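You operate a simulated robot arm through the tools that you are given. There is no shell and no other tool.

You are at the controls of a simulated robot arm. One attempt, no reset.

## Task
Dose 3 portions of garlic into the small blue tub.
Fine: use the yellow hopper; nothing spilt; the tub ends standing in the grey tray, the hopper's tray pushed in, its black knob at 0.

It is judged by the outcome, as a careful person would: the job done as asked, and still so three seconds after it is handed in. It fails if anything else is knocked over, pushed out of place, dropped, spilled or broken.

## Robot
A 6-joint arm with a two-finger parallel gripper, fixed in place. Base frame: the origin is at the foot of the arm, x ahead of it, y to its left, z up; the work surface is at about z = 88. Lengths are in cm, angles in degrees, forces in N, time in s.
With the tool pointing down near the work surface it reaches from about 26 to 66 cm from the base axis. Its first joint turns from -66.0 to 66.0 degrees. Payload 2.9 kg.
The TCP is the grasp point between the finger pads, 3 cm short of the fingertips. In the tool frame z runs along the fingers and y along their closing line. Largest opening 11 cm; finger width 2, thickness 1; the body of the gripper, 4.8 by 11.2 cm, starts 5.5 cm behind the TCP.
Orientation is that of the tool frame in the base frame, as [roll, pitch, yaw] about the fixed x, y, z axes, in that order (R = Rz(yaw) Ry(pitch) Rx(roll)). With the fingers straight down and closing along the base's y, the tool's x points along the base's -x, its y along +y and its z along -z.

## Interface
- The arm moves only by the tool send_rows. Its argument "deltas" is a list of rows, each a list of 2 entries, a list of its own where there are three numbers: the shift along the tool's x, y, z in units of 300 mm (1.0 is 300 mm), then the turn, a rotation vector about the tool's x, y, z in units of 180 degrees (1.0 is 180 degrees). In form: [[[dx, dy, dz], [rx, ry, rz]], ...]. A call has 1 to 20 rows; each row is the pose to reach, as a shift and turn from the pose commanded when the call began, along the tool's axes at that moment. "jaw" is the gripper command, from -1 (fully open) to 1 (shut), values between in proportion, set as the call begins (left out, the last holds). A call with a number of a shift or a turn outside -1 to 1 is refused whole. A row lasts 0.2 s, in which the tool goes at most 5 cm and 8.6 degrees; a call with a longer step from one row to the next is refused whole, and so is a gripper value outside its range. A pose out of reach is approached as far as the arm can. The call stops where the force on the tool passes 40 N (or 10 N more than at its start, if that is more) or the arm is blocked; 0.2 s more then pass. The fingers move at their own pace (about 10.8 cm/s each) and stop on an object; they squeeze with about 29 N. The grip force told is the motor's: it shows also when the fingers shut on nothing. Time passes only in rows, and 0.2 s behind the last, so rows that repeat a pose let the fingers close. It gives the time, the measured TCP pose, the force on the tool (base axes), the opening and the grip force at its end, in the units of the frame above (readings bear some noise), with the torque about the TCP (base axes, N m) and any sound that the robot's microphone picked up.
- Cameras (640 x 400 px; columns grow to the right, rows downward): "scene" is fixed at [6.96, 42.41, 139.58]; the picture's right is [-0.83, -0.56, 0.00], its down [-0.26, 0.39, -0.88] and it looks along [0.50, -0.73, -0.47] (base axes); focal length 365 px, centre (320, 200). "wrist" rides on the gripper at [7.2, 1.7, -10.3] in the tool frame; the picture's right is [-0.23, 0.97, 0.00], its down [-0.76, -0.18, -0.62] and it looks along [-0.61, -0.14, 0.78] (tool axes); focal length 222 px, centre (320, 200). There is no depth. A picture from a camera that has moved, and an enlarged one, comes with that camera's place and axes in the base frame and with its lens.
- capture(camera): a new picture of that camera. It takes no simulated time.
- close_up(camera, box): a new picture of the part [left, top, right, bottom] of that camera's present view, enlarged. It takes no simulated time.
- close_job(): hands the job in; it is judged then, once.

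Nothing tells you positions but the pictures and the camera data. Unless the task says otherwise, let go and move clear before handing in.

The tools are called as a command line: name --argument value ..., lists and objects as JSON in quotes. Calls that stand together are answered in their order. send_rows: Moves the arm, as the interface text tells. Its arguments: {"type":"object","properties":{"deltas":{"type":"array"},"jaw":{"type":"number"}},"required":["deltas"]} The other tools are called the same way: capture (camera) takes a picture; close_up (camera, box) takes an enlarged picture of a part of a camera's view; close_job () hands the job in.

At the start:

```text
time: 0.0
ee_pos: [41.68, -18.84, 123.9]
tool_rot: [-180.0, 0.0, 180.0]
ft_force: [-0.3, -0.5, -0.4]
moment: [0.0, 0.02, -0.01]
width: 11.01
grasp_force: 0.1
```

scene: 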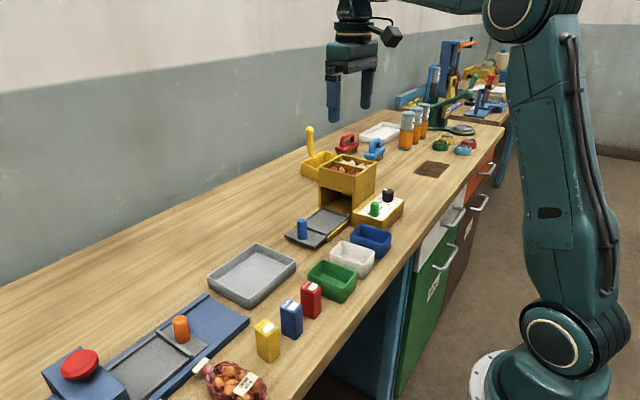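
wrist: 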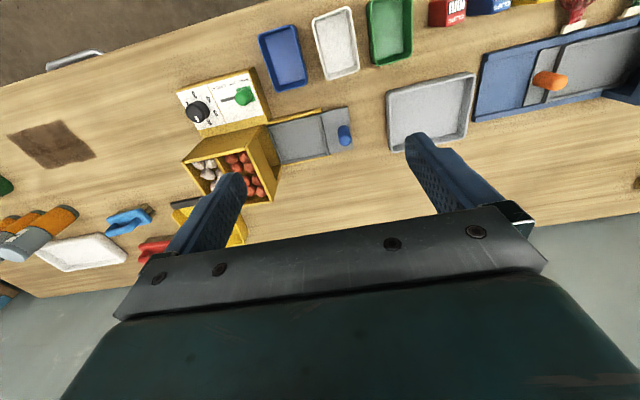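

I see a yellow hopper with two compartments (white garlic and red onions), a control panel with a black knob and a green lever, a grey drawer tray, blue/white/green tubs and a grey tray. I'll look closer before moving.

close_up --camera "scene" --box '[270, 110, 430, 260]'

close_up --camera "wrist" --box '[160, 20, 360, 220]'

close_up --camera "wrist" --box '[170, 60, 270, 140]'

close_up --camera "scene" --box '[180, 200, 420, 350]'

```text
2.67 times, centred on (350, 185) of scene
camera zoom: at [6.96, 42.41, 139.58], right [-0.83, -0.56, 0.0], down [-0.26, 0.39, -0.88], along [0.5, -0.73, -0.47], focal length 972 px, centre (240, 240)
```

zoom: 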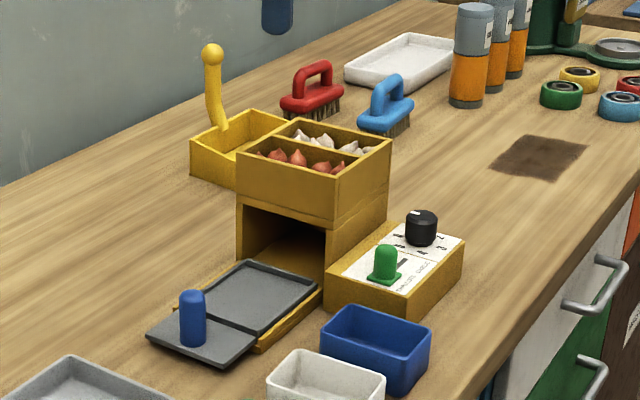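

```text
2.00 times, centred on (260, 120) of wrist
camera zoom: at [34.48, -17.17, 134.27], right [0.23, 0.97, 0.0], down [0.76, -0.18, 0.62], along [0.61, -0.14, -0.78], focal length 444 px, centre (440, 360)
```

zoom: 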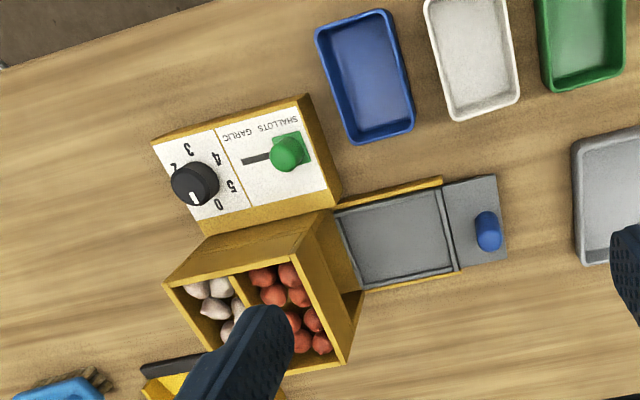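

```text
5.00 times, centred on (220, 100) of wrist
camera zoom: at [34.48, -17.17, 134.27], right [0.23, 0.97, 0.0], down [0.76, -0.18, 0.62], along [0.61, -0.14, -0.78], focal length 1111 px, centre (820, 700)
```

zoom: 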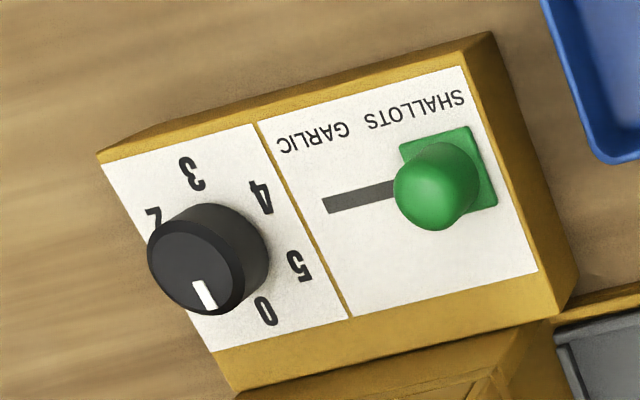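

```text
2.67 times, centred on (300, 275) of scene
camera zoom: at [6.96, 42.41, 139.58], right [-0.83, -0.56, 0.0], down [-0.26, 0.39, -0.88], along [0.5, -0.73, -0.47], focal length 972 px, centre (373, 0)
```

zoom: 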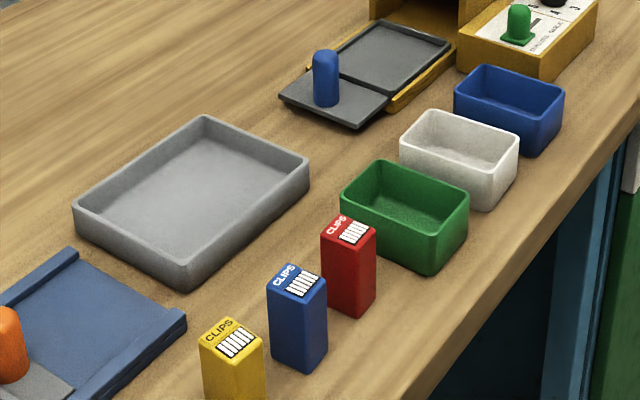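

The panel reads SHALLOTS/GARLIC with the green slider now at SHALLOTS, and the black knob points at 0. I take the panel to be at about x 38–45, y −43…−30, and the blue tub at about (38, −24). I'll take more close-ups to understand the mechanism.

close_up --camera "scene" --box '[290, 115, 390, 190]'

close_up --camera "scene" --box '[280, 180, 410, 260]'

close_up --camera "scene" --box '[380, 30, 520, 170]'

close_up --camera "wrist" --box '[0, 120, 260, 280]'

close_up --camera "wrist" --box '[370, 0, 640, 170]'

```text
5.33 times, centred on (340, 152) of scene
camera zoom: at [6.96, 42.41, 139.58], right [-0.83, -0.56, 0.0], down [-0.26, 0.39, -0.88], along [0.5, -0.73, -0.47], focal length 1944 px, centre (213, 453)
```

zoom: 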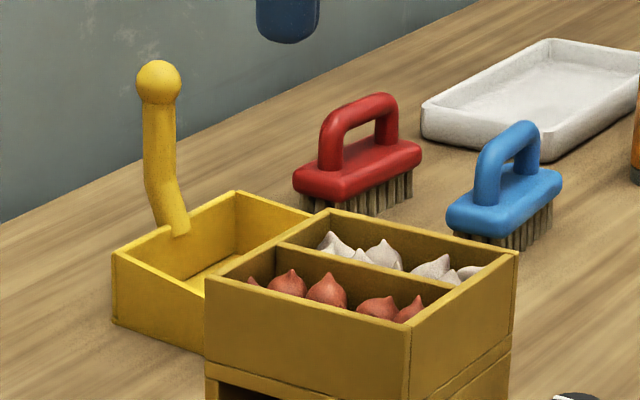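

```text
4.92 times, centred on (345, 220) of scene
camera zoom: at [6.96, 42.41, 139.58], right [-0.83, -0.56, 0.0], down [-0.26, 0.39, -0.88], along [0.5, -0.73, -0.47], focal length 1795 px, centre (197, 102)
```

zoom: 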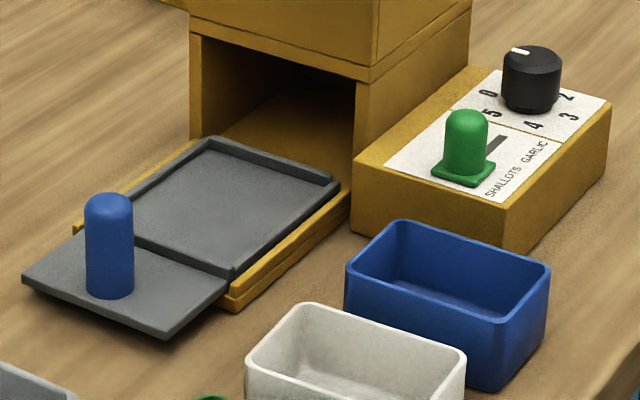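

```text
2.86 times, centred on (450, 100) of scene
camera zoom: at [6.96, 42.41, 139.58], right [-0.83, -0.56, 0.0], down [-0.26, 0.39, -0.88], along [0.5, -0.73, -0.47], focal length 1042 px, centre (-51, 486)
```

zoom: 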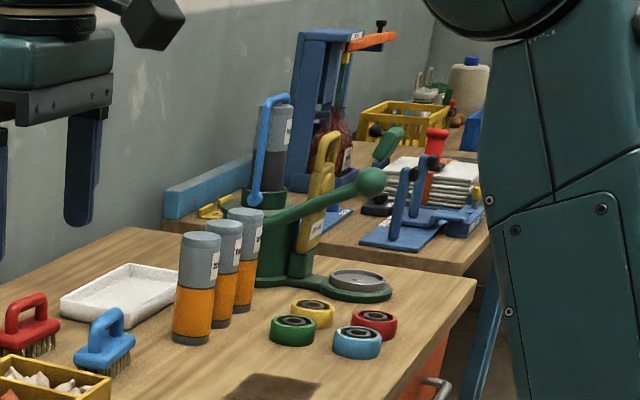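

```text
2.46 times, centred on (130, 200) of wrist
camera zoom: at [34.48, -17.17, 134.27], right [0.23, 0.97, 0.0], down [0.76, -0.18, 0.62], along [0.61, -0.14, -0.78], focal length 547 px, centre (788, 200)
```

zoom: 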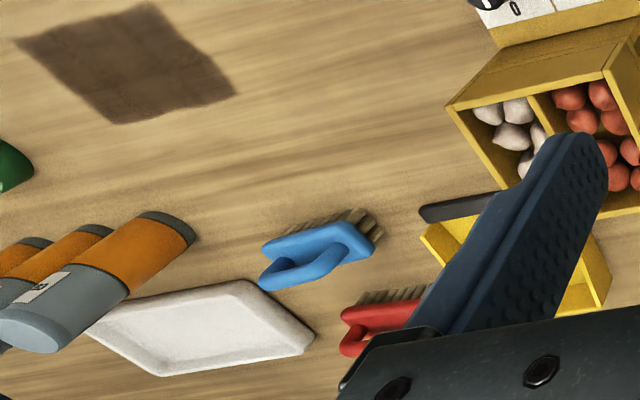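

```text
2.35 times, centred on (505, 85) of wrist
camera zoom: at [34.48, -17.17, 134.27], right [0.23, 0.97, 0.0], down [0.76, -0.18, 0.62], along [0.61, -0.14, -0.78], focal length 523 px, centre (-115, 471)
```

zoom: 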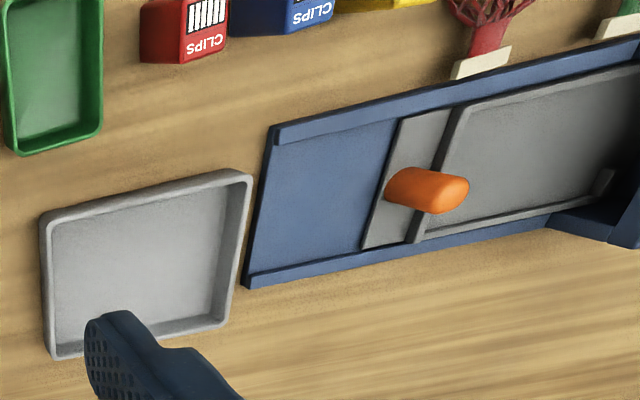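

The yellow piece behind the hopper looks like a separate dustpan. The hopper itself appears to have a slide tray with a blue peg, a garlic/shallot slider and a dose knob. I'll turn the gripper 90° and move over the tray to look into the hopper mouth.

send_rows --deltas '[[[-0.0231, 0.0023, 0.0386], [0, 0, 0.0417]], [[-0.0462, 0.0047, 0.0772], [0, 0, 0.0833]], [[-0.0693, 0.007, 0.1158], [0, 0, 0.125]], [[-0.0924, 0.0093, 0.1544], [0, 0, 0.1667]], [[-0.1155, 0.0117, 0.193], [0, 0, 0.2083]], [[-0.1387, 0.014, 0.2317], [0, 0, 0.25]], [[-0.1618, 0.0163, 0.2703], [0, 0, 0.2917]], [[-0.1849, 0.0187, 0.3089], [0, 0, 0.3333]], [[-0.208, 0.021, 0.3475], [0, 0, 0.375]], [[-0.2311, 0.0233, 0.3861], [0, 0, 0.4167]], [[-0.2542, 0.0257, 0.4247], [0, 0, 0.4583]], [[-0.2773, 0.028, 0.4633], [0, 0, 0.5]]]'

capture --camera "wrist"

capture --camera "scene"

```text
time: 2.6
ee_pos: [50.28, -18.09, 109.74]
tool_rot: [-180.0, 0.1, 89.9]
ft_force: [0.2, 0.6, -0.9]
moment: [0.03, -0.08, -0.01]
width: 10.98
grasp_force: 0.0
```

```text
taken
camera wrist: at [51.89, -10.88, 120.22], right [0.97, -0.23, 0.0], down [-0.18, -0.76, 0.62], along [-0.14, -0.61, -0.78], focal length 222 px, centre (320, 200)
```

wrist: 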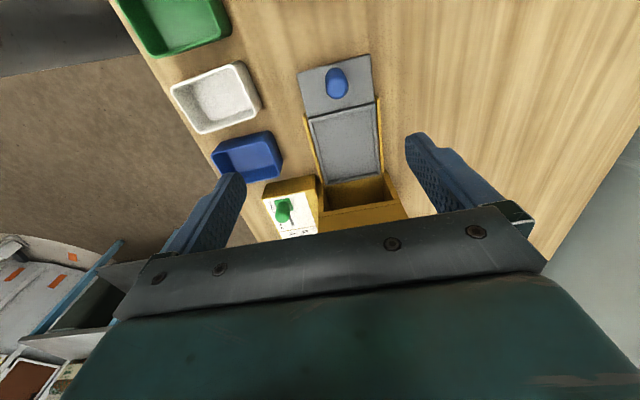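

```text
taken
```

scene: 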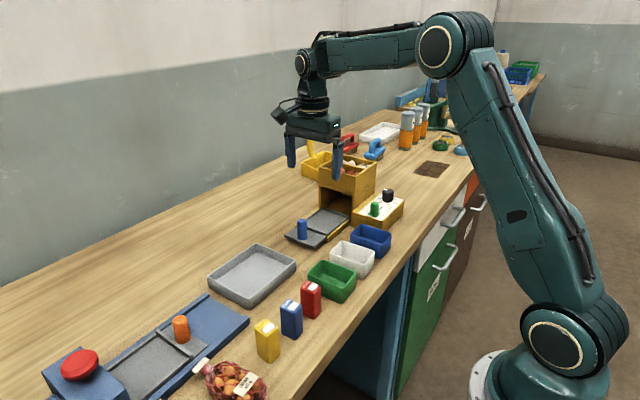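

The rotation worked and the wrist camera now faces the tray and hopper mouth. I'll zoom in for detail.

close_up --camera "wrist" --box '[280, 45, 420, 225]'

close_up --camera "wrist" --box '[160, 50, 330, 245]'

```text
2.22 times, centred on (350, 135) of wrist
camera zoom: at [51.89, -10.88, 120.22], right [0.97, -0.23, 0.0], down [-0.18, -0.76, 0.62], along [-0.14, -0.61, -0.78], focal length 494 px, centre (253, 344)
```

zoom: 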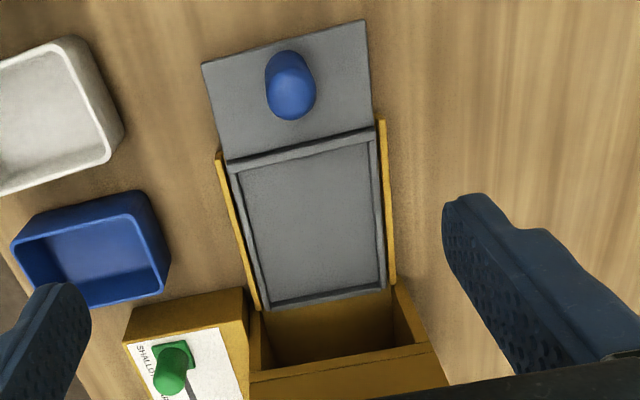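

```text
2.05 times, centred on (245, 148) of wrist
camera zoom: at [51.89, -10.88, 120.22], right [0.97, -0.23, 0.0], down [-0.18, -0.76, 0.62], along [-0.14, -0.61, -0.78], focal length 456 px, centre (474, 308)
```

zoom: 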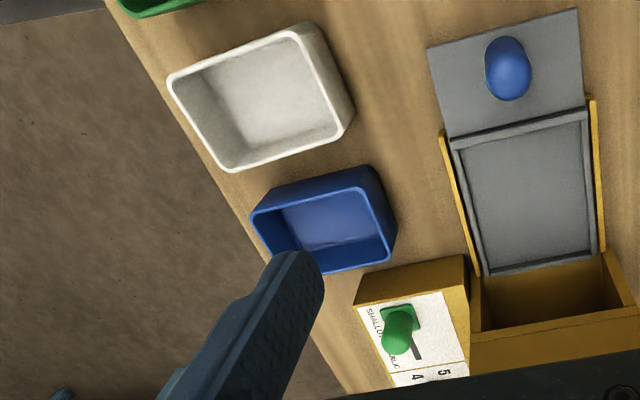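

The tray recess appears to run x 48.4–56.7, y −31.8…−21.4, and the peg top is near (52.5, −16.6, 94.5). Before doing anything I'll take a closer look at the mouth, knob and dial.

close_up --camera "scene" --box '[312, 150, 382, 220]'

close_up --camera "scene" --box '[350, 180, 410, 225]'

close_up --camera "scene" --box '[295, 120, 385, 185]'

```text
5.71 times, centred on (347, 185) of scene
camera zoom: at [6.96, 42.41, 139.58], right [-0.83, -0.56, 0.0], down [-0.26, 0.39, -0.88], along [0.5, -0.73, -0.47], focal length 2083 px, centre (166, 286)
```

zoom: 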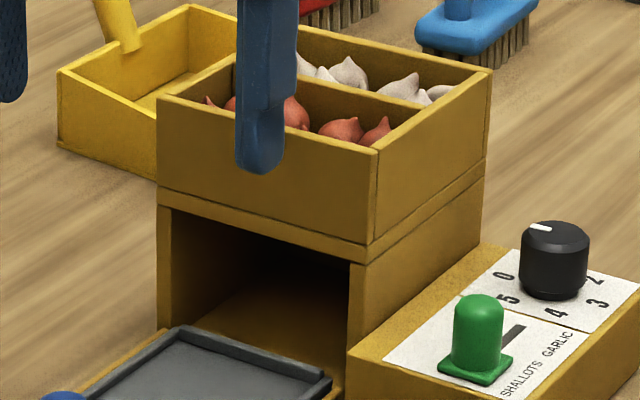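

```text
8.89 times, centred on (380, 202) of scene
camera zoom: at [6.96, 42.41, 139.58], right [-0.83, -0.56, 0.0], down [-0.26, 0.39, -0.88], along [0.5, -0.73, -0.47], focal length 3241 px, centre (-213, 178)
```

zoom: 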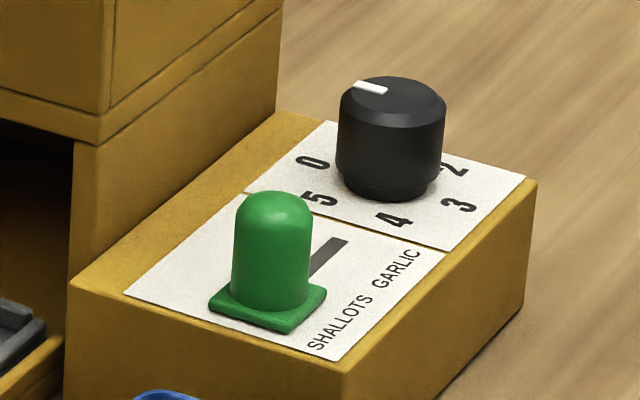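

```text
6.15 times, centred on (340, 152) of scene
camera zoom: at [6.96, 42.41, 139.58], right [-0.83, -0.56, 0.0], down [-0.26, 0.39, -0.88], along [0.5, -0.73, -0.47], focal length 2244 px, centre (197, 492)
```

zoom: 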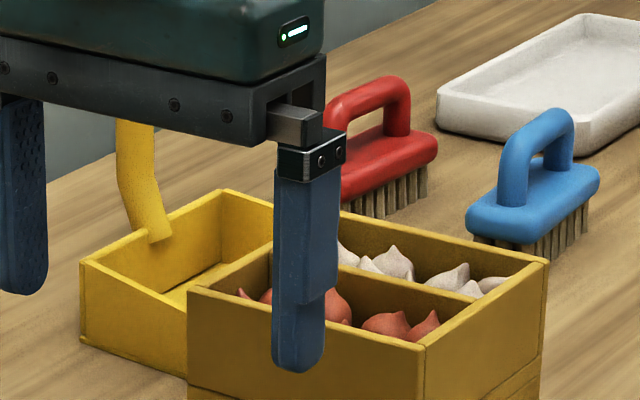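

I plan to slide the green lever to GARLIC first, then put the tub on the tray, push it in, and step the knob while listening. I'll move above the panel with fingers shut and the gripper turned back, so I can refine the positions.

send_rows --deltas '[[[-0.0297, -0.0266, 0], [0, 0, -0.0417]], [[-0.0594, -0.0532, 0], [0, 0, -0.0833]], [[-0.0892, -0.0798, 0], [0, 0, -0.125]], [[-0.1189, -0.1064, 0], [0, 0, -0.1667]], [[-0.1486, -0.133, 0], [0, 0, -0.2083]], [[-0.1783, -0.1597, 0], [0, 0, -0.25]], [[-0.2081, -0.1863, 0], [0, 0, -0.2917]], [[-0.2378, -0.2129, 0], [0, 0, -0.3333]], [[-0.2675, -0.2395, 0], [0, 0, -0.375]], [[-0.2972, -0.2661, 0], [0, 0, -0.4167]], [[-0.327, -0.2927, 0], [0, 0, -0.4583]], [[-0.3567, -0.3193, 0], [0, 0, -0.5]], [[-0.3567, -0.3193, 0], [0, 0, -0.5]]]' --jaw 1

capture --camera "wrist"

close_up --camera "scene" --box '[290, 110, 420, 240]'

```text
time: 5.4
ee_pos: [40.74, -28.7, 109.91]
tool_rot: [-180.0, 0.1, -179.8]
ft_force: [-0.4, -0.1, 0.4]
moment: [0.01, 0.01, 0.02]
width: 0.0
grasp_force: 29.2
```

```text
taken
camera wrist: at [33.41, -27.03, 120.32], right [0.23, 0.97, 0.0], down [0.76, -0.18, 0.62], along [0.61, -0.14, -0.78], focal length 222 px, centre (320, 200)
```

wrist: 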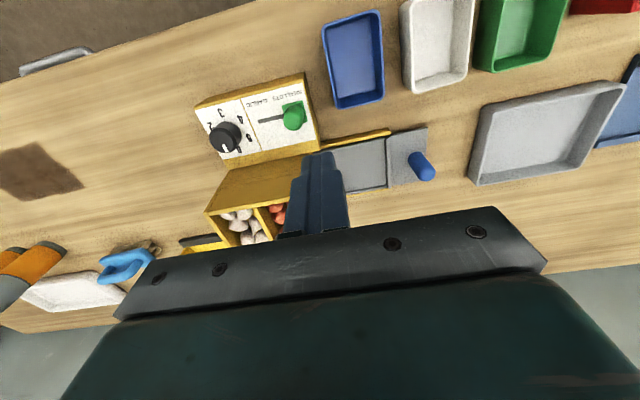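

```text
3.08 times, centred on (355, 175) of scene
camera zoom: at [6.96, 42.41, 139.58], right [-0.83, -0.56, 0.0], down [-0.26, 0.39, -0.88], along [0.5, -0.73, -0.47], focal length 1122 px, centre (212, 277)
```

zoom: 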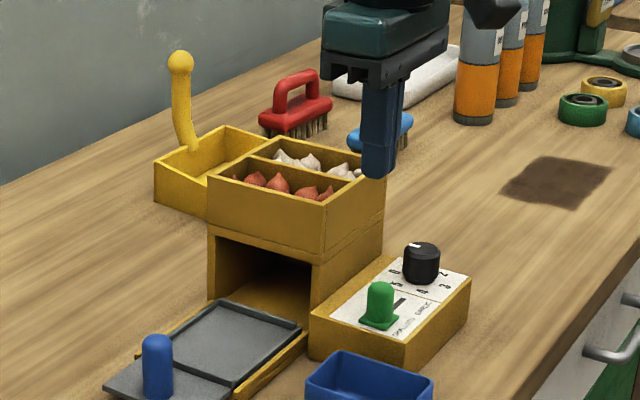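

close_up --camera "wrist" --box '[185, 65, 345, 165]'

close_up --camera "wrist" --box '[160, 140, 340, 260]'

```text
4.00 times, centred on (265, 115) of wrist
camera zoom: at [33.41, -27.03, 120.32], right [0.23, 0.97, 0.0], down [0.76, -0.18, 0.62], along [0.61, -0.14, -0.78], focal length 888 px, centre (540, 540)
```

zoom: 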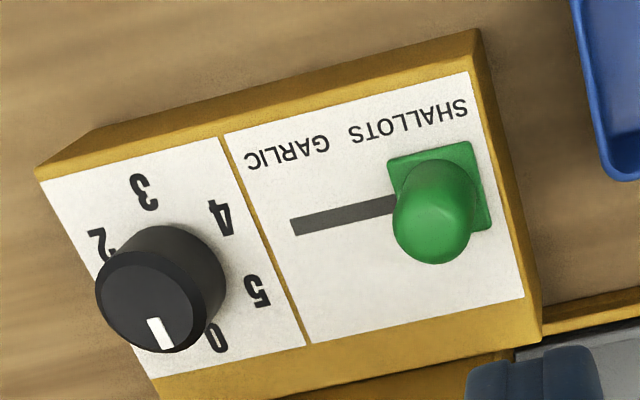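

```text
3.33 times, centred on (250, 200) of wrist
camera zoom: at [33.41, -27.03, 120.32], right [0.23, 0.97, 0.0], down [0.76, -0.18, 0.62], along [0.61, -0.14, -0.78], focal length 740 px, centre (553, 200)
```

zoom: 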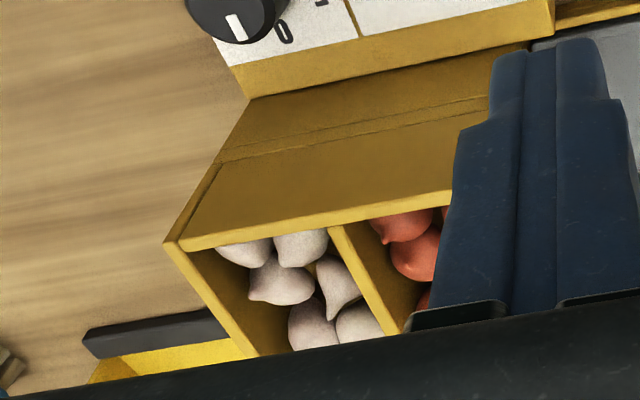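

The lever is at about (40.9, −31.9) and the slot runs to about y −36.6. The knob centre is near (41.2, −40.5), and the hopper top is about z 102 with its face at x ≈ 46.3. I'll lower the closed fingers just to the +y side of the lever.

send_rows --deltas '[[[-0.0015, 0.0022, 0.0706], [0, 0, 0]], [[-0.0029, 0.0044, 0.1411], [0, 0, 0]], [[-0.0044, 0.0067, 0.2117], [0, 0, 0]], [[-0.0058, 0.0089, 0.2822], [0, 0, 0]], [[-0.0073, 0.0111, 0.3528], [0, 0, 0]], [[-0.008, 0.0122, 0.388], [0, 0, 0]], [[-0.0087, 0.0133, 0.4233], [0, 0, 0]], [[-0.0087, 0.0133, 0.4233], [0, 0, 0]]]' --jaw 1

close_up --camera "scene" --box '[340, 160, 420, 240]'

close_up --camera "wrist" --box '[160, 60, 400, 240]'

```text
time: 7.2
ee_pos: [40.75, -28.33, 97.45]
tool_rot: [-179.9, -0.1, 179.9]
ft_force: [0.0, -0.4, -0.4]
moment: [0.05, 0.03, -0.02]
width: 0.02
grasp_force: 28.4
```

```text
5.00 times, centred on (380, 200) of scene
camera zoom: at [6.96, 42.41, 139.58], right [-0.83, -0.56, 0.0], down [-0.26, 0.39, -0.88], along [0.5, -0.73, -0.47], focal length 1823 px, centre (20, 200)
```

zoom: 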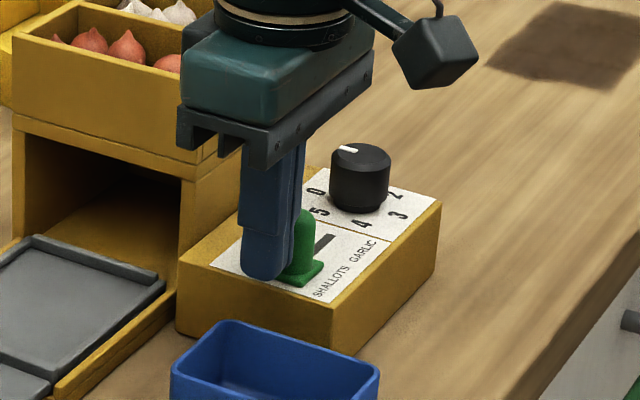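

```text
2.22 times, centred on (280, 150) of wrist
camera zoom: at [33.48, -26.6, 107.85], right [0.23, 0.97, 0.0], down [0.76, -0.18, 0.62], along [0.61, -0.14, -0.78], focal length 494 px, centre (409, 311)
```

zoom: 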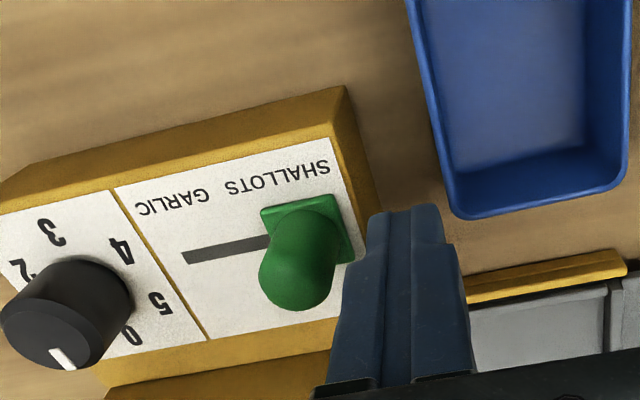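

The fingers sit beside the lever as planned. I'll push it in −y slowly toward GARLIC.

send_rows --deltas '[[[0, -0.0167, 0], [0, 0, 0]], [[0, -0.0333, 0], [0, 0, 0]], [[0, -0.05, 0], [0, 0, 0]], [[0, -0.0667, 0], [0, 0, 0]], [[0, -0.0833, 0], [0, 0, 0]], [[0, -0.1, 0], [0, 0, 0]], [[0, -0.1167, 0], [0, 0, 0]], [[0, -0.1333, 0], [0, 0, 0]], [[0, -0.15, 0], [0, 0, 0]], [[0, -0.1667, 0], [0, 0, 0]], [[0, -0.18, 0], [0, 0, 0]], [[0, -0.18, 0], [0, 0, 0]]]' --jaw 1

close_up --camera "scene" --box '[340, 160, 420, 240]'

close_up --camera "wrist" --box '[160, 60, 400, 240]'

```text
time: 9.8
ee_pos: [40.72, -33.77, 97.34]
tool_rot: [-180.0, 0.0, 179.9]
ft_force: [-0.4, 0.3, 0.3]
moment: [0.02, -0.01, 0.0]
width: 0.0
grasp_force: 28.5
```

```text
5.00 times, centred on (380, 200) of scene
camera zoom: at [6.96, 42.41, 139.58], right [-0.83, -0.56, 0.0], down [-0.26, 0.39, -0.88], along [0.5, -0.73, -0.47], focal length 1823 px, centre (20, 200)
```

zoom: 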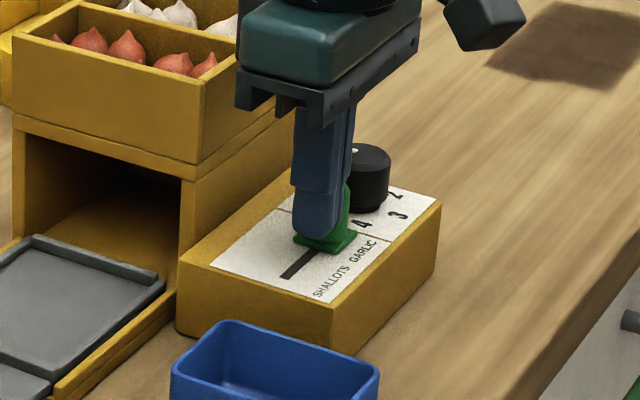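

```text
2.22 times, centred on (280, 150) of wrist
camera zoom: at [33.42, -32.06, 107.7], right [0.23, 0.97, 0.0], down [0.76, -0.18, 0.62], along [0.61, -0.14, -0.78], focal length 494 px, centre (409, 311)
```

zoom: 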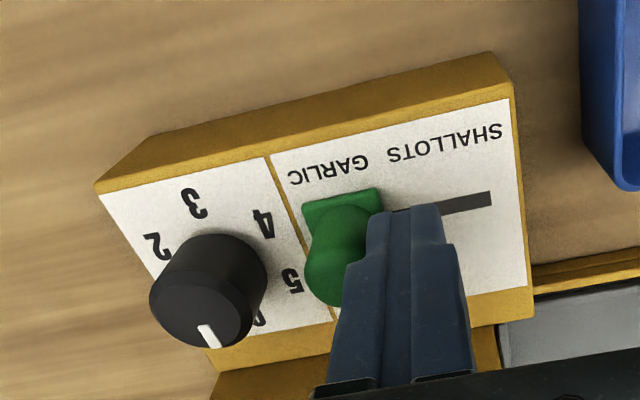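

The lever is now next to GARLIC. I'll nudge it 0.3 cm more to confirm it is against its stop.

send_rows --deltas '[[[0, -0.0033, 0], [0, 0, 0]], [[0, -0.0067, 0], [0, 0, 0]], [[0, -0.01, 0], [0, 0, 0]], [[0, -0.01, 0], [0, 0, 0]]]' --jaw 1

```text
time: 10.8
ee_pos: [40.82, -34.08, 97.34]
tool_rot: [179.9, -0.2, -179.9]
ft_force: [-3.9, 14.1, 0.0]
moment: [0.26, 0.07, 0.02]
width: 0.01
grasp_force: 29.2
```

There is 14 N against the stop, so the lever is fully at GARLIC. Next I'll back off, rise, and go above the blue tub.

send_rows --deltas '[[[0, 0.025, 0], [0, 0, 0]], [[0, 0.05, 0], [0, 0, 0]], [[0, 0.05, -0.1], [0, 0, 0]], [[0, 0.05, -0.2], [0, 0, 0]], [[0, 0.05, -0.29], [0, 0, 0]], [[0.0225, 0.12, -0.32], [0, 0, 0]], [[0.045, 0.2, -0.35], [0, 0, 0]], [[0.0675, 0.27, -0.38], [0, 0, 0]], [[0.09, 0.34, -0.4], [0, 0, 0]], [[0.09, 0.34, -0.4], [0, 0, 0]]]' --jaw 1

send_rows --deltas '[[[0, 0, 0], [0, 0, 0]], [[0, 0, 0], [0, 0, 0]], [[0, 0, 0], [0, 0, 0]]]' --jaw -0.55

capture --camera "wrist"

close_up --camera "scene" --box '[310, 150, 430, 280]'

```text
time: 13.0
ee_pos: [38.06, -23.62, 109.28]
tool_rot: [180.0, 0.0, -179.9]
ft_force: [-0.7, 0.7, 0.3]
moment: [-0.02, -0.02, 0.03]
width: 0.0
grasp_force: 28.9
```

```text
time: 13.8
ee_pos: [38.08, -23.59, 109.25]
tool_rot: [180.0, 0.0, -180.0]
ft_force: [-0.7, 0.8, -0.6]
moment: [-0.01, 0.0, -0.04]
width: 8.53
grasp_force: 0.0
```

```text
taken
camera wrist: at [30.73, -21.98, 119.62], right [0.23, 0.97, 0.0], down [0.76, -0.18, 0.62], along [0.61, -0.14, -0.78], focal length 222 px, centre (320, 200)
```

wrist: 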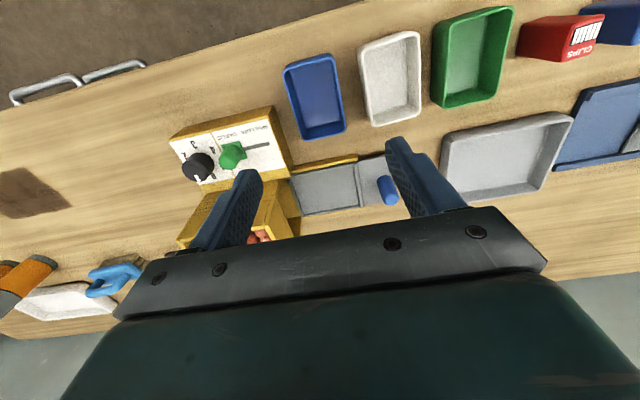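

```text
3.08 times, centred on (370, 215) of scene
camera zoom: at [6.96, 42.41, 139.58], right [-0.83, -0.56, 0.0], down [-0.26, 0.39, -0.88], along [0.5, -0.73, -0.47], focal length 1122 px, centre (166, 154)
```

zoom: 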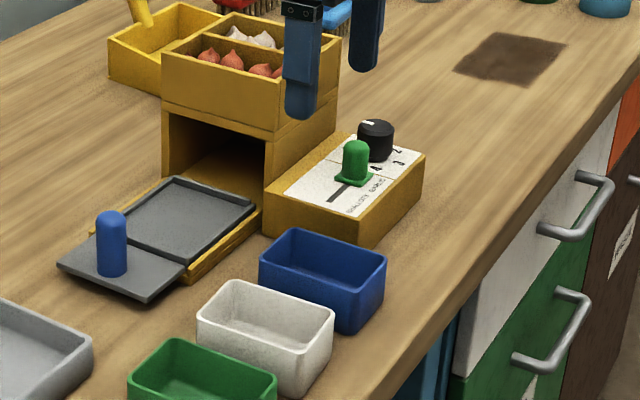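

The lever is set, and the jaws are open above the tub. I'll zoom in on the tub to refine its position and the gaps to its neighbours.

close_up --camera "wrist" --box '[270, 25, 440, 150]'

close_up --camera "scene" --box '[335, 215, 405, 275]'

```text
3.20 times, centred on (355, 88) of wrist
camera zoom: at [30.73, -21.98, 119.62], right [0.23, 0.97, 0.0], down [0.76, -0.18, 0.62], along [0.61, -0.14, -0.78], focal length 711 px, centre (208, 560)
```

zoom: 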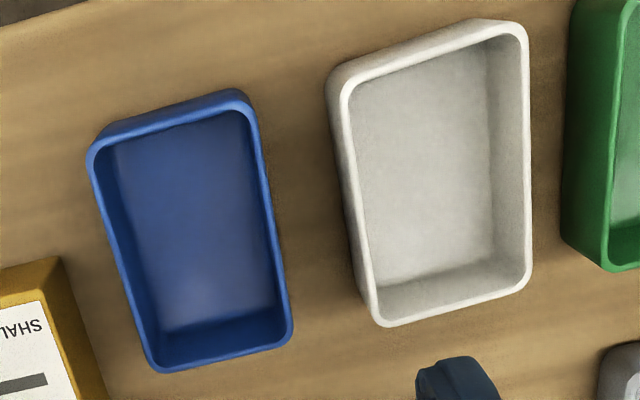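

```text
6.67 times, centred on (370, 245) of scene
camera zoom: at [6.96, 42.41, 139.58], right [-0.83, -0.56, 0.0], down [-0.26, 0.39, -0.88], along [0.5, -0.73, -0.47], focal length 2431 px, centre (-13, -100)
```

zoom: 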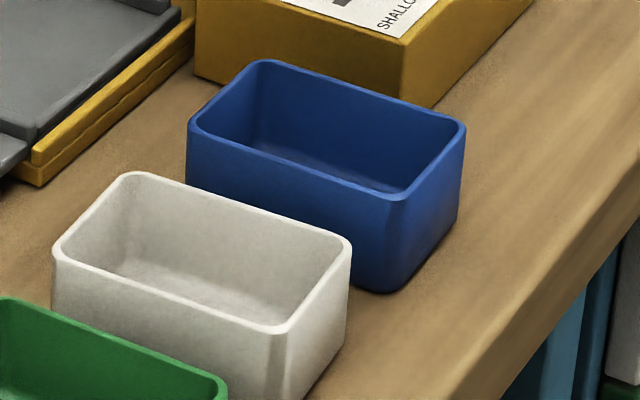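

The tub is centred at about (37.9, −24.05) with its rim at z ≈ 92.2. It has about 2.9 cm clear to the panel box and 3.1 cm to the white tub. I'll set the opening to 7.6 cm and descend around it.

send_rows --deltas '[[[0.005, -0.0153, 0], [0, 0, 0]], [[0.005, -0.0153, 0.09], [0, 0, 0]], [[0.005, -0.0153, 0.18], [0, 0, 0]], [[0.005, -0.0153, 0.27], [0, 0, 0]], [[0.005, -0.0153, 0.36], [0, 0, 0]], [[0.005, -0.0153, 0.42], [0, 0, 0]], [[0.005, -0.0153, 0.42], [0, 0, 0]]]' --jaw -0.382

capture --camera "wrist"

close_up --camera "scene" --box '[310, 170, 430, 280]'

```text
time: 15.4
ee_pos: [38.22, -24.41, 96.5]
tool_rot: [-179.9, -0.1, -180.0]
ft_force: [-0.1, 0.2, -0.3]
moment: [-0.05, 0.01, 0.0]
width: 7.59
grasp_force: 0.1
```

```text
taken
camera wrist: at [30.71, -22.67, 107.03], right [0.23, 0.97, 0.0], down [0.76, -0.18, 0.62], along [0.61, -0.14, -0.78], focal length 222 px, centre (320, 200)
```

wrist: 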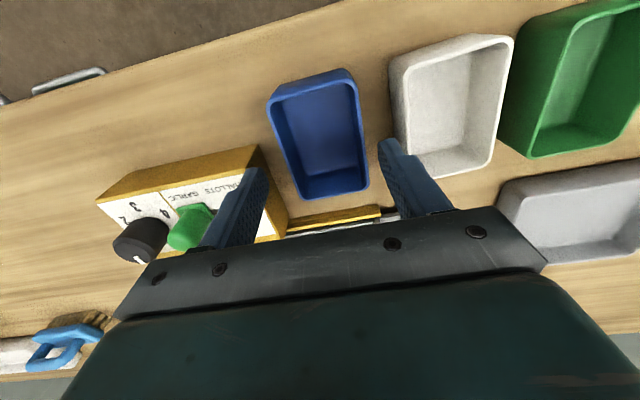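

```text
3.64 times, centred on (370, 225) of scene
camera zoom: at [6.96, 42.41, 139.58], right [-0.83, -0.56, 0.0], down [-0.26, 0.39, -0.88], along [0.5, -0.73, -0.47], focal length 1326 px, centre (138, 109)
```

zoom: 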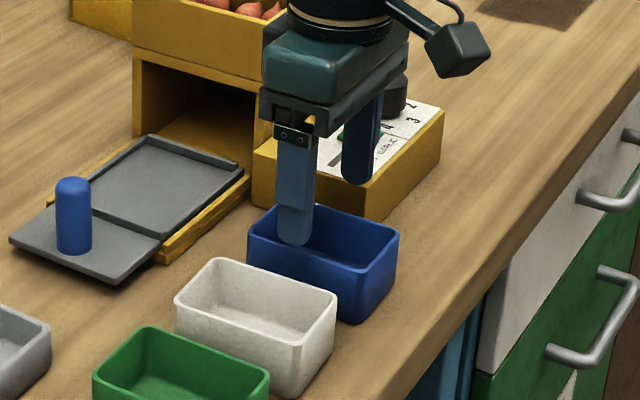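

The fingers straddle the tub. I'll trim y by 0.2 cm and lower to gripping height, then close.

send_rows --deltas '[[[0, 0.0067, 0], [0, 0, 0]], [[0, 0.0067, 0.04], [0, 0, 0]], [[0, 0.0067, 0.08], [0, 0, 0]], [[0, 0.0067, 0.113], [0, 0, 0]], [[0, 0.0067, 0.113], [0, 0, 0]]]' --jaw -0.382

close_up --camera "scene" --box '[310, 170, 430, 280]'

capture --camera "wrist"

```text
time: 16.6
ee_pos: [37.8, -24.3, 93.27]
tool_rot: [-179.9, 0.0, -180.0]
ft_force: [-0.1, 1.0, -0.5]
moment: [0.02, -0.03, -0.03]
width: 7.59
grasp_force: 0.2
```

```text
3.64 times, centred on (370, 225) of scene
camera zoom: at [6.96, 42.41, 139.58], right [-0.83, -0.56, 0.0], down [-0.26, 0.39, -0.88], along [0.5, -0.73, -0.47], focal length 1326 px, centre (138, 109)
```

zoom: 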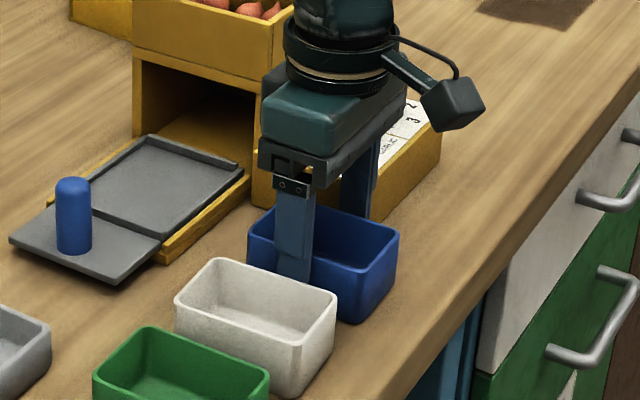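

```text
taken
camera wrist: at [30.55, -22.55, 103.72], right [0.23, 0.97, 0.0], down [0.76, -0.18, 0.62], along [0.61, -0.14, -0.78], focal length 222 px, centre (320, 200)
```

wrist: 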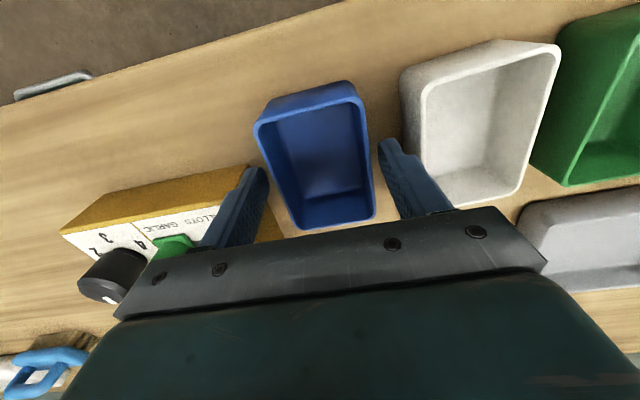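

Both fingers are outside the tub. I'll close on it now.

send_rows --deltas '[[[0, 0, 0], [0, 0, 0]], [[0, 0, 0], [0, 0, 0]], [[0, 0, 0], [0, 0, 0]], [[0, 0, 0], [0, 0, 0]]]' --jaw 1

close_up --camera "scene" --box '[310, 170, 430, 280]'

```text
time: 17.6
ee_pos: [37.95, -24.26, 93.35]
tool_rot: [179.9, 0.0, -180.0]
ft_force: [0.8, -0.1, -1.0]
moment: [0.0, 0.02, 0.01]
width: 5.85
grasp_force: 28.5
```

```text
3.64 times, centred on (370, 225) of scene
camera zoom: at [6.96, 42.41, 139.58], right [-0.83, -0.56, 0.0], down [-0.26, 0.39, -0.88], along [0.5, -0.73, -0.47], focal length 1326 px, centre (138, 109)
```

zoom: 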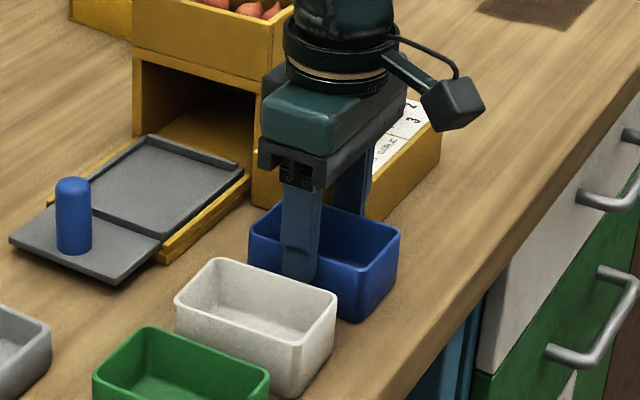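

The grip is solid at width 5.85 cm. I'll lift the tub straight up.

send_rows --deltas '[[[0, 0, -0.02], [0, 0, 0]], [[0, 0, -0.06], [0, 0, 0]], [[0, 0, -0.13], [0, 0, 0]], [[0, 0, -0.22], [0, 0, 0]], [[0, 0, -0.31], [0, 0, 0]], [[0, 0, -0.39], [0, 0, 0]], [[0, 0, -0.423], [0, 0, 0]], [[0, 0, -0.423], [0, 0, 0]]]' --jaw 1

capture --camera "scene"

capture --camera "wrist"

```text
time: 19.4
ee_pos: [37.89, -23.95, 105.89]
tool_rot: [179.9, 0.0, 180.0]
ft_force: [-1.2, -0.6, -0.9]
moment: [0.01, -0.04, -0.01]
width: 5.88
grasp_force: 29.0
```

```text
taken
```

scene: 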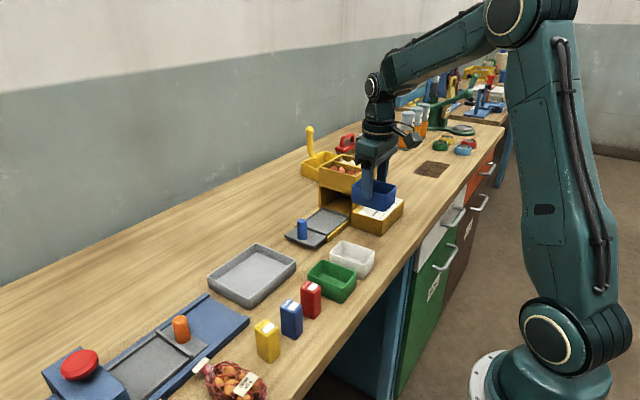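

```text
taken
camera wrist: at [30.64, -22.31, 116.26], right [0.23, 0.97, 0.0], down [0.76, -0.18, 0.62], along [0.61, -0.14, -0.78], focal length 222 px, centre (320, 200)
```

wrist: 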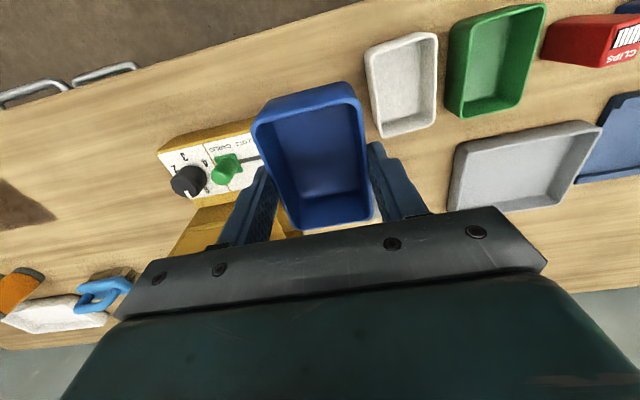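

The tub is held level. Next I'll move it over the tray while turning it 90°, so its long side lies along the tray's long side.

send_rows --deltas '[[[-0.0408, 0.0057, 0], [0, 0, 0.0417]], [[-0.0815, 0.0115, 0], [0, 0, 0.0833]], [[-0.1223, 0.0172, 0], [0, 0, 0.125]], [[-0.163, 0.0229, 0], [0, 0, 0.1667]], [[-0.2038, 0.0286, 0], [0, 0, 0.2083]], [[-0.2445, 0.0344, 0], [0, 0, 0.25]], [[-0.2853, 0.0401, 0], [0, 0, 0.2917]], [[-0.326, 0.0458, 0], [0, 0, 0.3333]], [[-0.3668, 0.0515, 0], [0, 0, 0.375]], [[-0.4075, 0.0573, 0], [0, 0, 0.4167]], [[-0.4483, 0.063, 0], [0, 0, 0.4583]], [[-0.489, 0.0687, 0], [0, 0, 0.5]], [[-0.489, 0.0687, 0], [0, 0, 0.5]]]' --jaw 1

capture --camera "wrist"

close_up --camera "scene" --box '[250, 120, 410, 260]'

```text
time: 22.2
ee_pos: [52.62, -21.97, 105.86]
tool_rot: [180.0, -0.1, 90.0]
ft_force: [0.0, -0.1, -0.3]
moment: [0.01, 0.02, 0.01]
width: 5.86
grasp_force: 29.4
```

```text
taken
camera wrist: at [54.3, -14.71, 116.22], right [0.97, -0.23, 0.0], down [-0.18, -0.76, 0.62], along [-0.14, -0.61, -0.78], focal length 222 px, centre (320, 200)
```

wrist: 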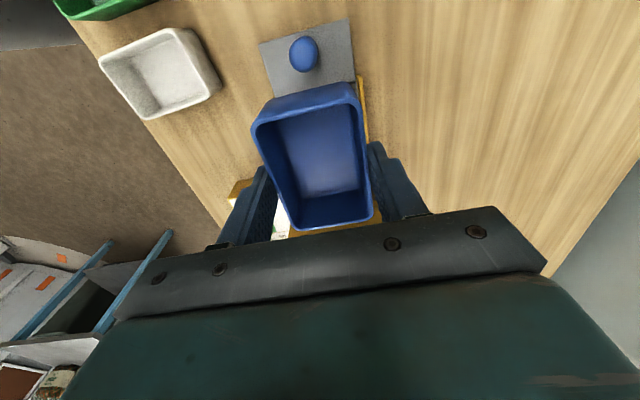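

```text
2.86 times, centred on (330, 190) of scene
camera zoom: at [6.96, 42.41, 139.58], right [-0.83, -0.56, 0.0], down [-0.26, 0.39, -0.88], along [0.5, -0.73, -0.47], focal length 1042 px, centre (291, 229)
```

zoom: 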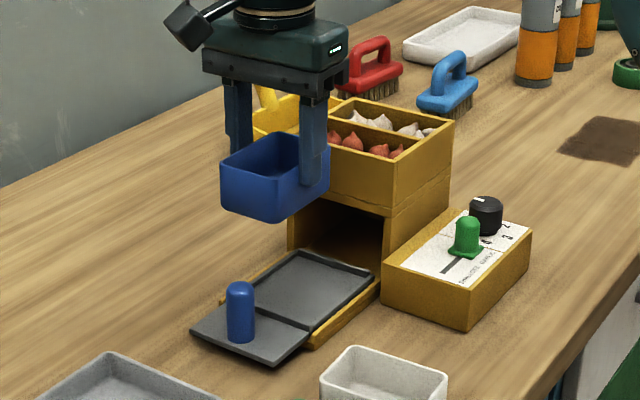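

The tub is above the front of the tray. I'll shift back over the recess centre and lower partway.

send_rows --deltas '[[[-0.05, 0, 0], [0, 0, 0]], [[-0.1, 0, 0], [0, 0, 0]], [[-0.1533, 0, 0], [0, 0, 0]], [[-0.1533, 0, 0.06], [0, 0, 0]], [[-0.1533, 0, 0.13], [0, 0, 0]], [[-0.1533, 0, 0.2], [0, 0, 0]], [[-0.1533, 0, 0.27], [0, 0, 0]], [[-0.1533, 0, 0.3333], [0, 0, 0]], [[-0.1533, 0, 0.3333], [0, 0, 0]]]' --jaw 1

capture --camera "wrist"

close_up --camera "scene" --box '[270, 150, 390, 260]'

```text
time: 24.2
ee_pos: [52.26, -26.88, 95.71]
tool_rot: [-179.9, 0.1, 90.0]
ft_force: [0.6, 0.3, -1.6]
moment: [0.01, 0.01, -0.03]
width: 5.87
grasp_force: 29.1
```

```text
taken
camera wrist: at [54.0, -19.62, 106.16], right [0.97, -0.23, 0.0], down [-0.18, -0.76, 0.62], along [-0.14, -0.61, -0.78], focal length 222 px, centre (320, 200)
```

wrist: 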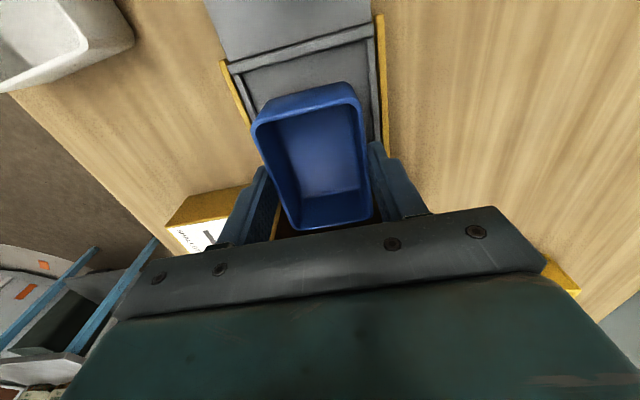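

```text
3.64 times, centred on (330, 205) of scene
camera zoom: at [6.96, 42.41, 139.58], right [-0.83, -0.56, 0.0], down [-0.26, 0.39, -0.88], along [0.5, -0.73, -0.47], focal length 1326 px, centre (284, 182)
```

zoom: 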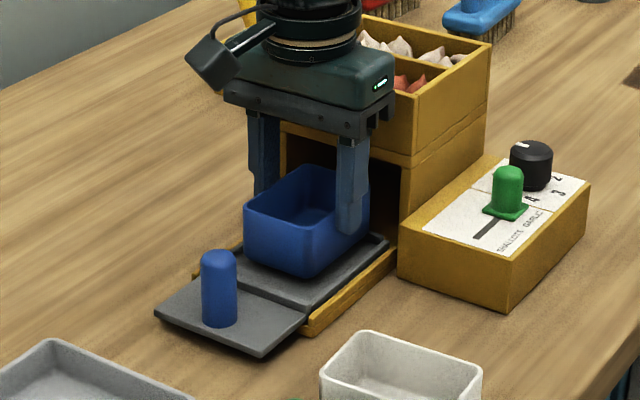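

The tub is centred over the recess with margin on each side. I'll lower it slowly until it touches.

send_rows --deltas '[[[0, 0, 0.0067], [0, 0, 0]], [[0, 0, 0.0133], [0, 0, 0]], [[0, 0, 0.02], [0, 0, 0]], [[0, 0, 0.0267], [0, 0, 0]], [[0, 0, 0.0333], [0, 0, 0]], [[0, 0, 0.0333], [0, 0, 0]]]' --jaw 1

close_up --camera "scene" --box '[290, 180, 370, 250]'

```text
time: 25.6
ee_pos: [52.56, -26.75, 95.0]
tool_rot: [180.0, 0.1, 90.0]
ft_force: [-1.5, 1.1, 14.5]
moment: [-0.65, 0.08, -0.09]
width: 5.87
grasp_force: 29.0
```

```text
5.71 times, centred on (330, 215) of scene
camera zoom: at [6.93, 42.43, 139.57], right [-0.83, -0.56, 0.0], down [-0.26, 0.39, -0.88], along [0.5, -0.73, -0.47], focal length 2083 px, centre (263, 114)
```

zoom: 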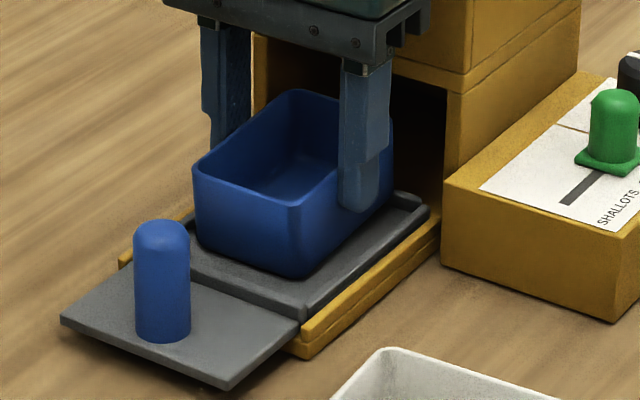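

Contact came at z ≈ 95, with a torque showing the tub's back end touched first, probably on the recess rim. I'll lift slightly, shift 0.8 cm forward (+y), and lower again.

send_rows --deltas '[[[0, 0, -0.0133], [0, 0, 0]], [[0, 0, -0.0267], [0, 0, 0]], [[0.0133, 0, -0.0267], [0, 0, 0]], [[0.0267, 0, -0.0267], [0, 0, 0]], [[0.0267, 0, -0.0267], [0, 0, 0]]]' --jaw 1

send_rows --deltas '[[[0, 0, 0.0067], [0, 0, 0]], [[0, 0, 0.0133], [0, 0, 0]], [[0, 0, 0.02], [0, 0, 0]], [[0, 0, 0.0233], [0, 0, 0]], [[0, 0, 0.0267], [0, 0, 0]], [[0, 0, 0.0267], [0, 0, 0]]]' --jaw 1

close_up --camera "scene" --box '[290, 180, 370, 250]'

close_up --camera "wrist" --box '[180, 0, 440, 240]'

```text
time: 26.8
ee_pos: [52.68, -25.85, 95.69]
tool_rot: [-179.9, 0.1, 90.0]
ft_force: [-0.5, 1.2, -0.9]
moment: [0.0, -0.01, -0.01]
width: 5.9
grasp_force: 29.6
```

```text
time: 28.2
ee_pos: [52.53, -25.75, 95.01]
tool_rot: [180.0, 0.0, 90.1]
ft_force: [-0.8, 0.0, -0.9]
moment: [-0.02, -0.02, -0.01]
width: 5.86
grasp_force: 29.0
```

```text
5.71 times, centred on (330, 215) of scene
camera zoom: at [6.96, 42.41, 139.58], right [-0.83, -0.56, 0.0], down [-0.26, 0.39, -0.88], along [0.5, -0.73, -0.47], focal length 2083 px, centre (263, 114)
```

zoom: 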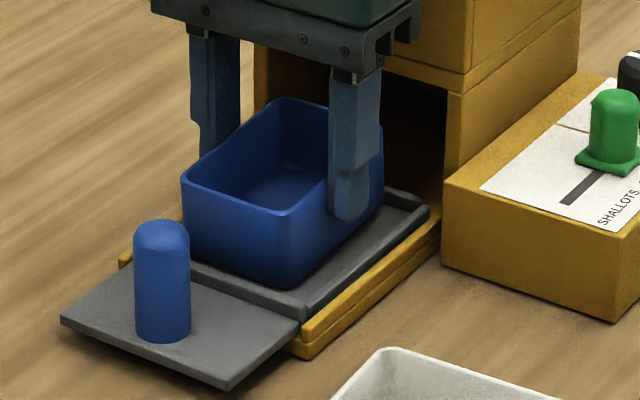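

```text
1.67 times, centred on (310, 120) of wrist
camera zoom: at [54.21, -18.56, 105.34], right [0.97, -0.23, 0.0], down [-0.18, -0.76, 0.62], along [-0.14, -0.61, -0.78], focal length 370 px, centre (337, 333)
```

zoom: 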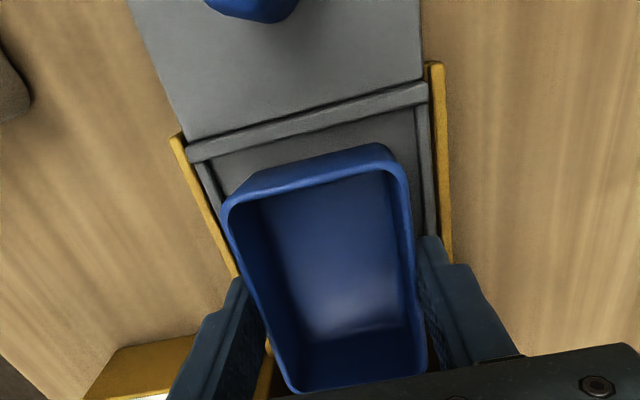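

No contact now at the same height, so the tub is clear of the rim. I'll continue down gently.

send_rows --deltas '[[[0, 0, 0.0033], [0, 0, 0]], [[0, 0, 0.0067], [0, 0, 0]], [[0, 0, 0.01], [0, 0, 0]], [[0, 0, 0.0117], [0, 0, 0]], [[0, 0, 0.0117], [0, 0, 0]]]' --jaw 1

```text
time: 29.4
ee_pos: [52.77, -26.0, 94.74]
tool_rot: [179.8, 0.1, 90.0]
ft_force: [2.2, -0.3, 16.3]
moment: [0.59, -0.08, -0.1]
width: 5.85
grasp_force: 29.4
```

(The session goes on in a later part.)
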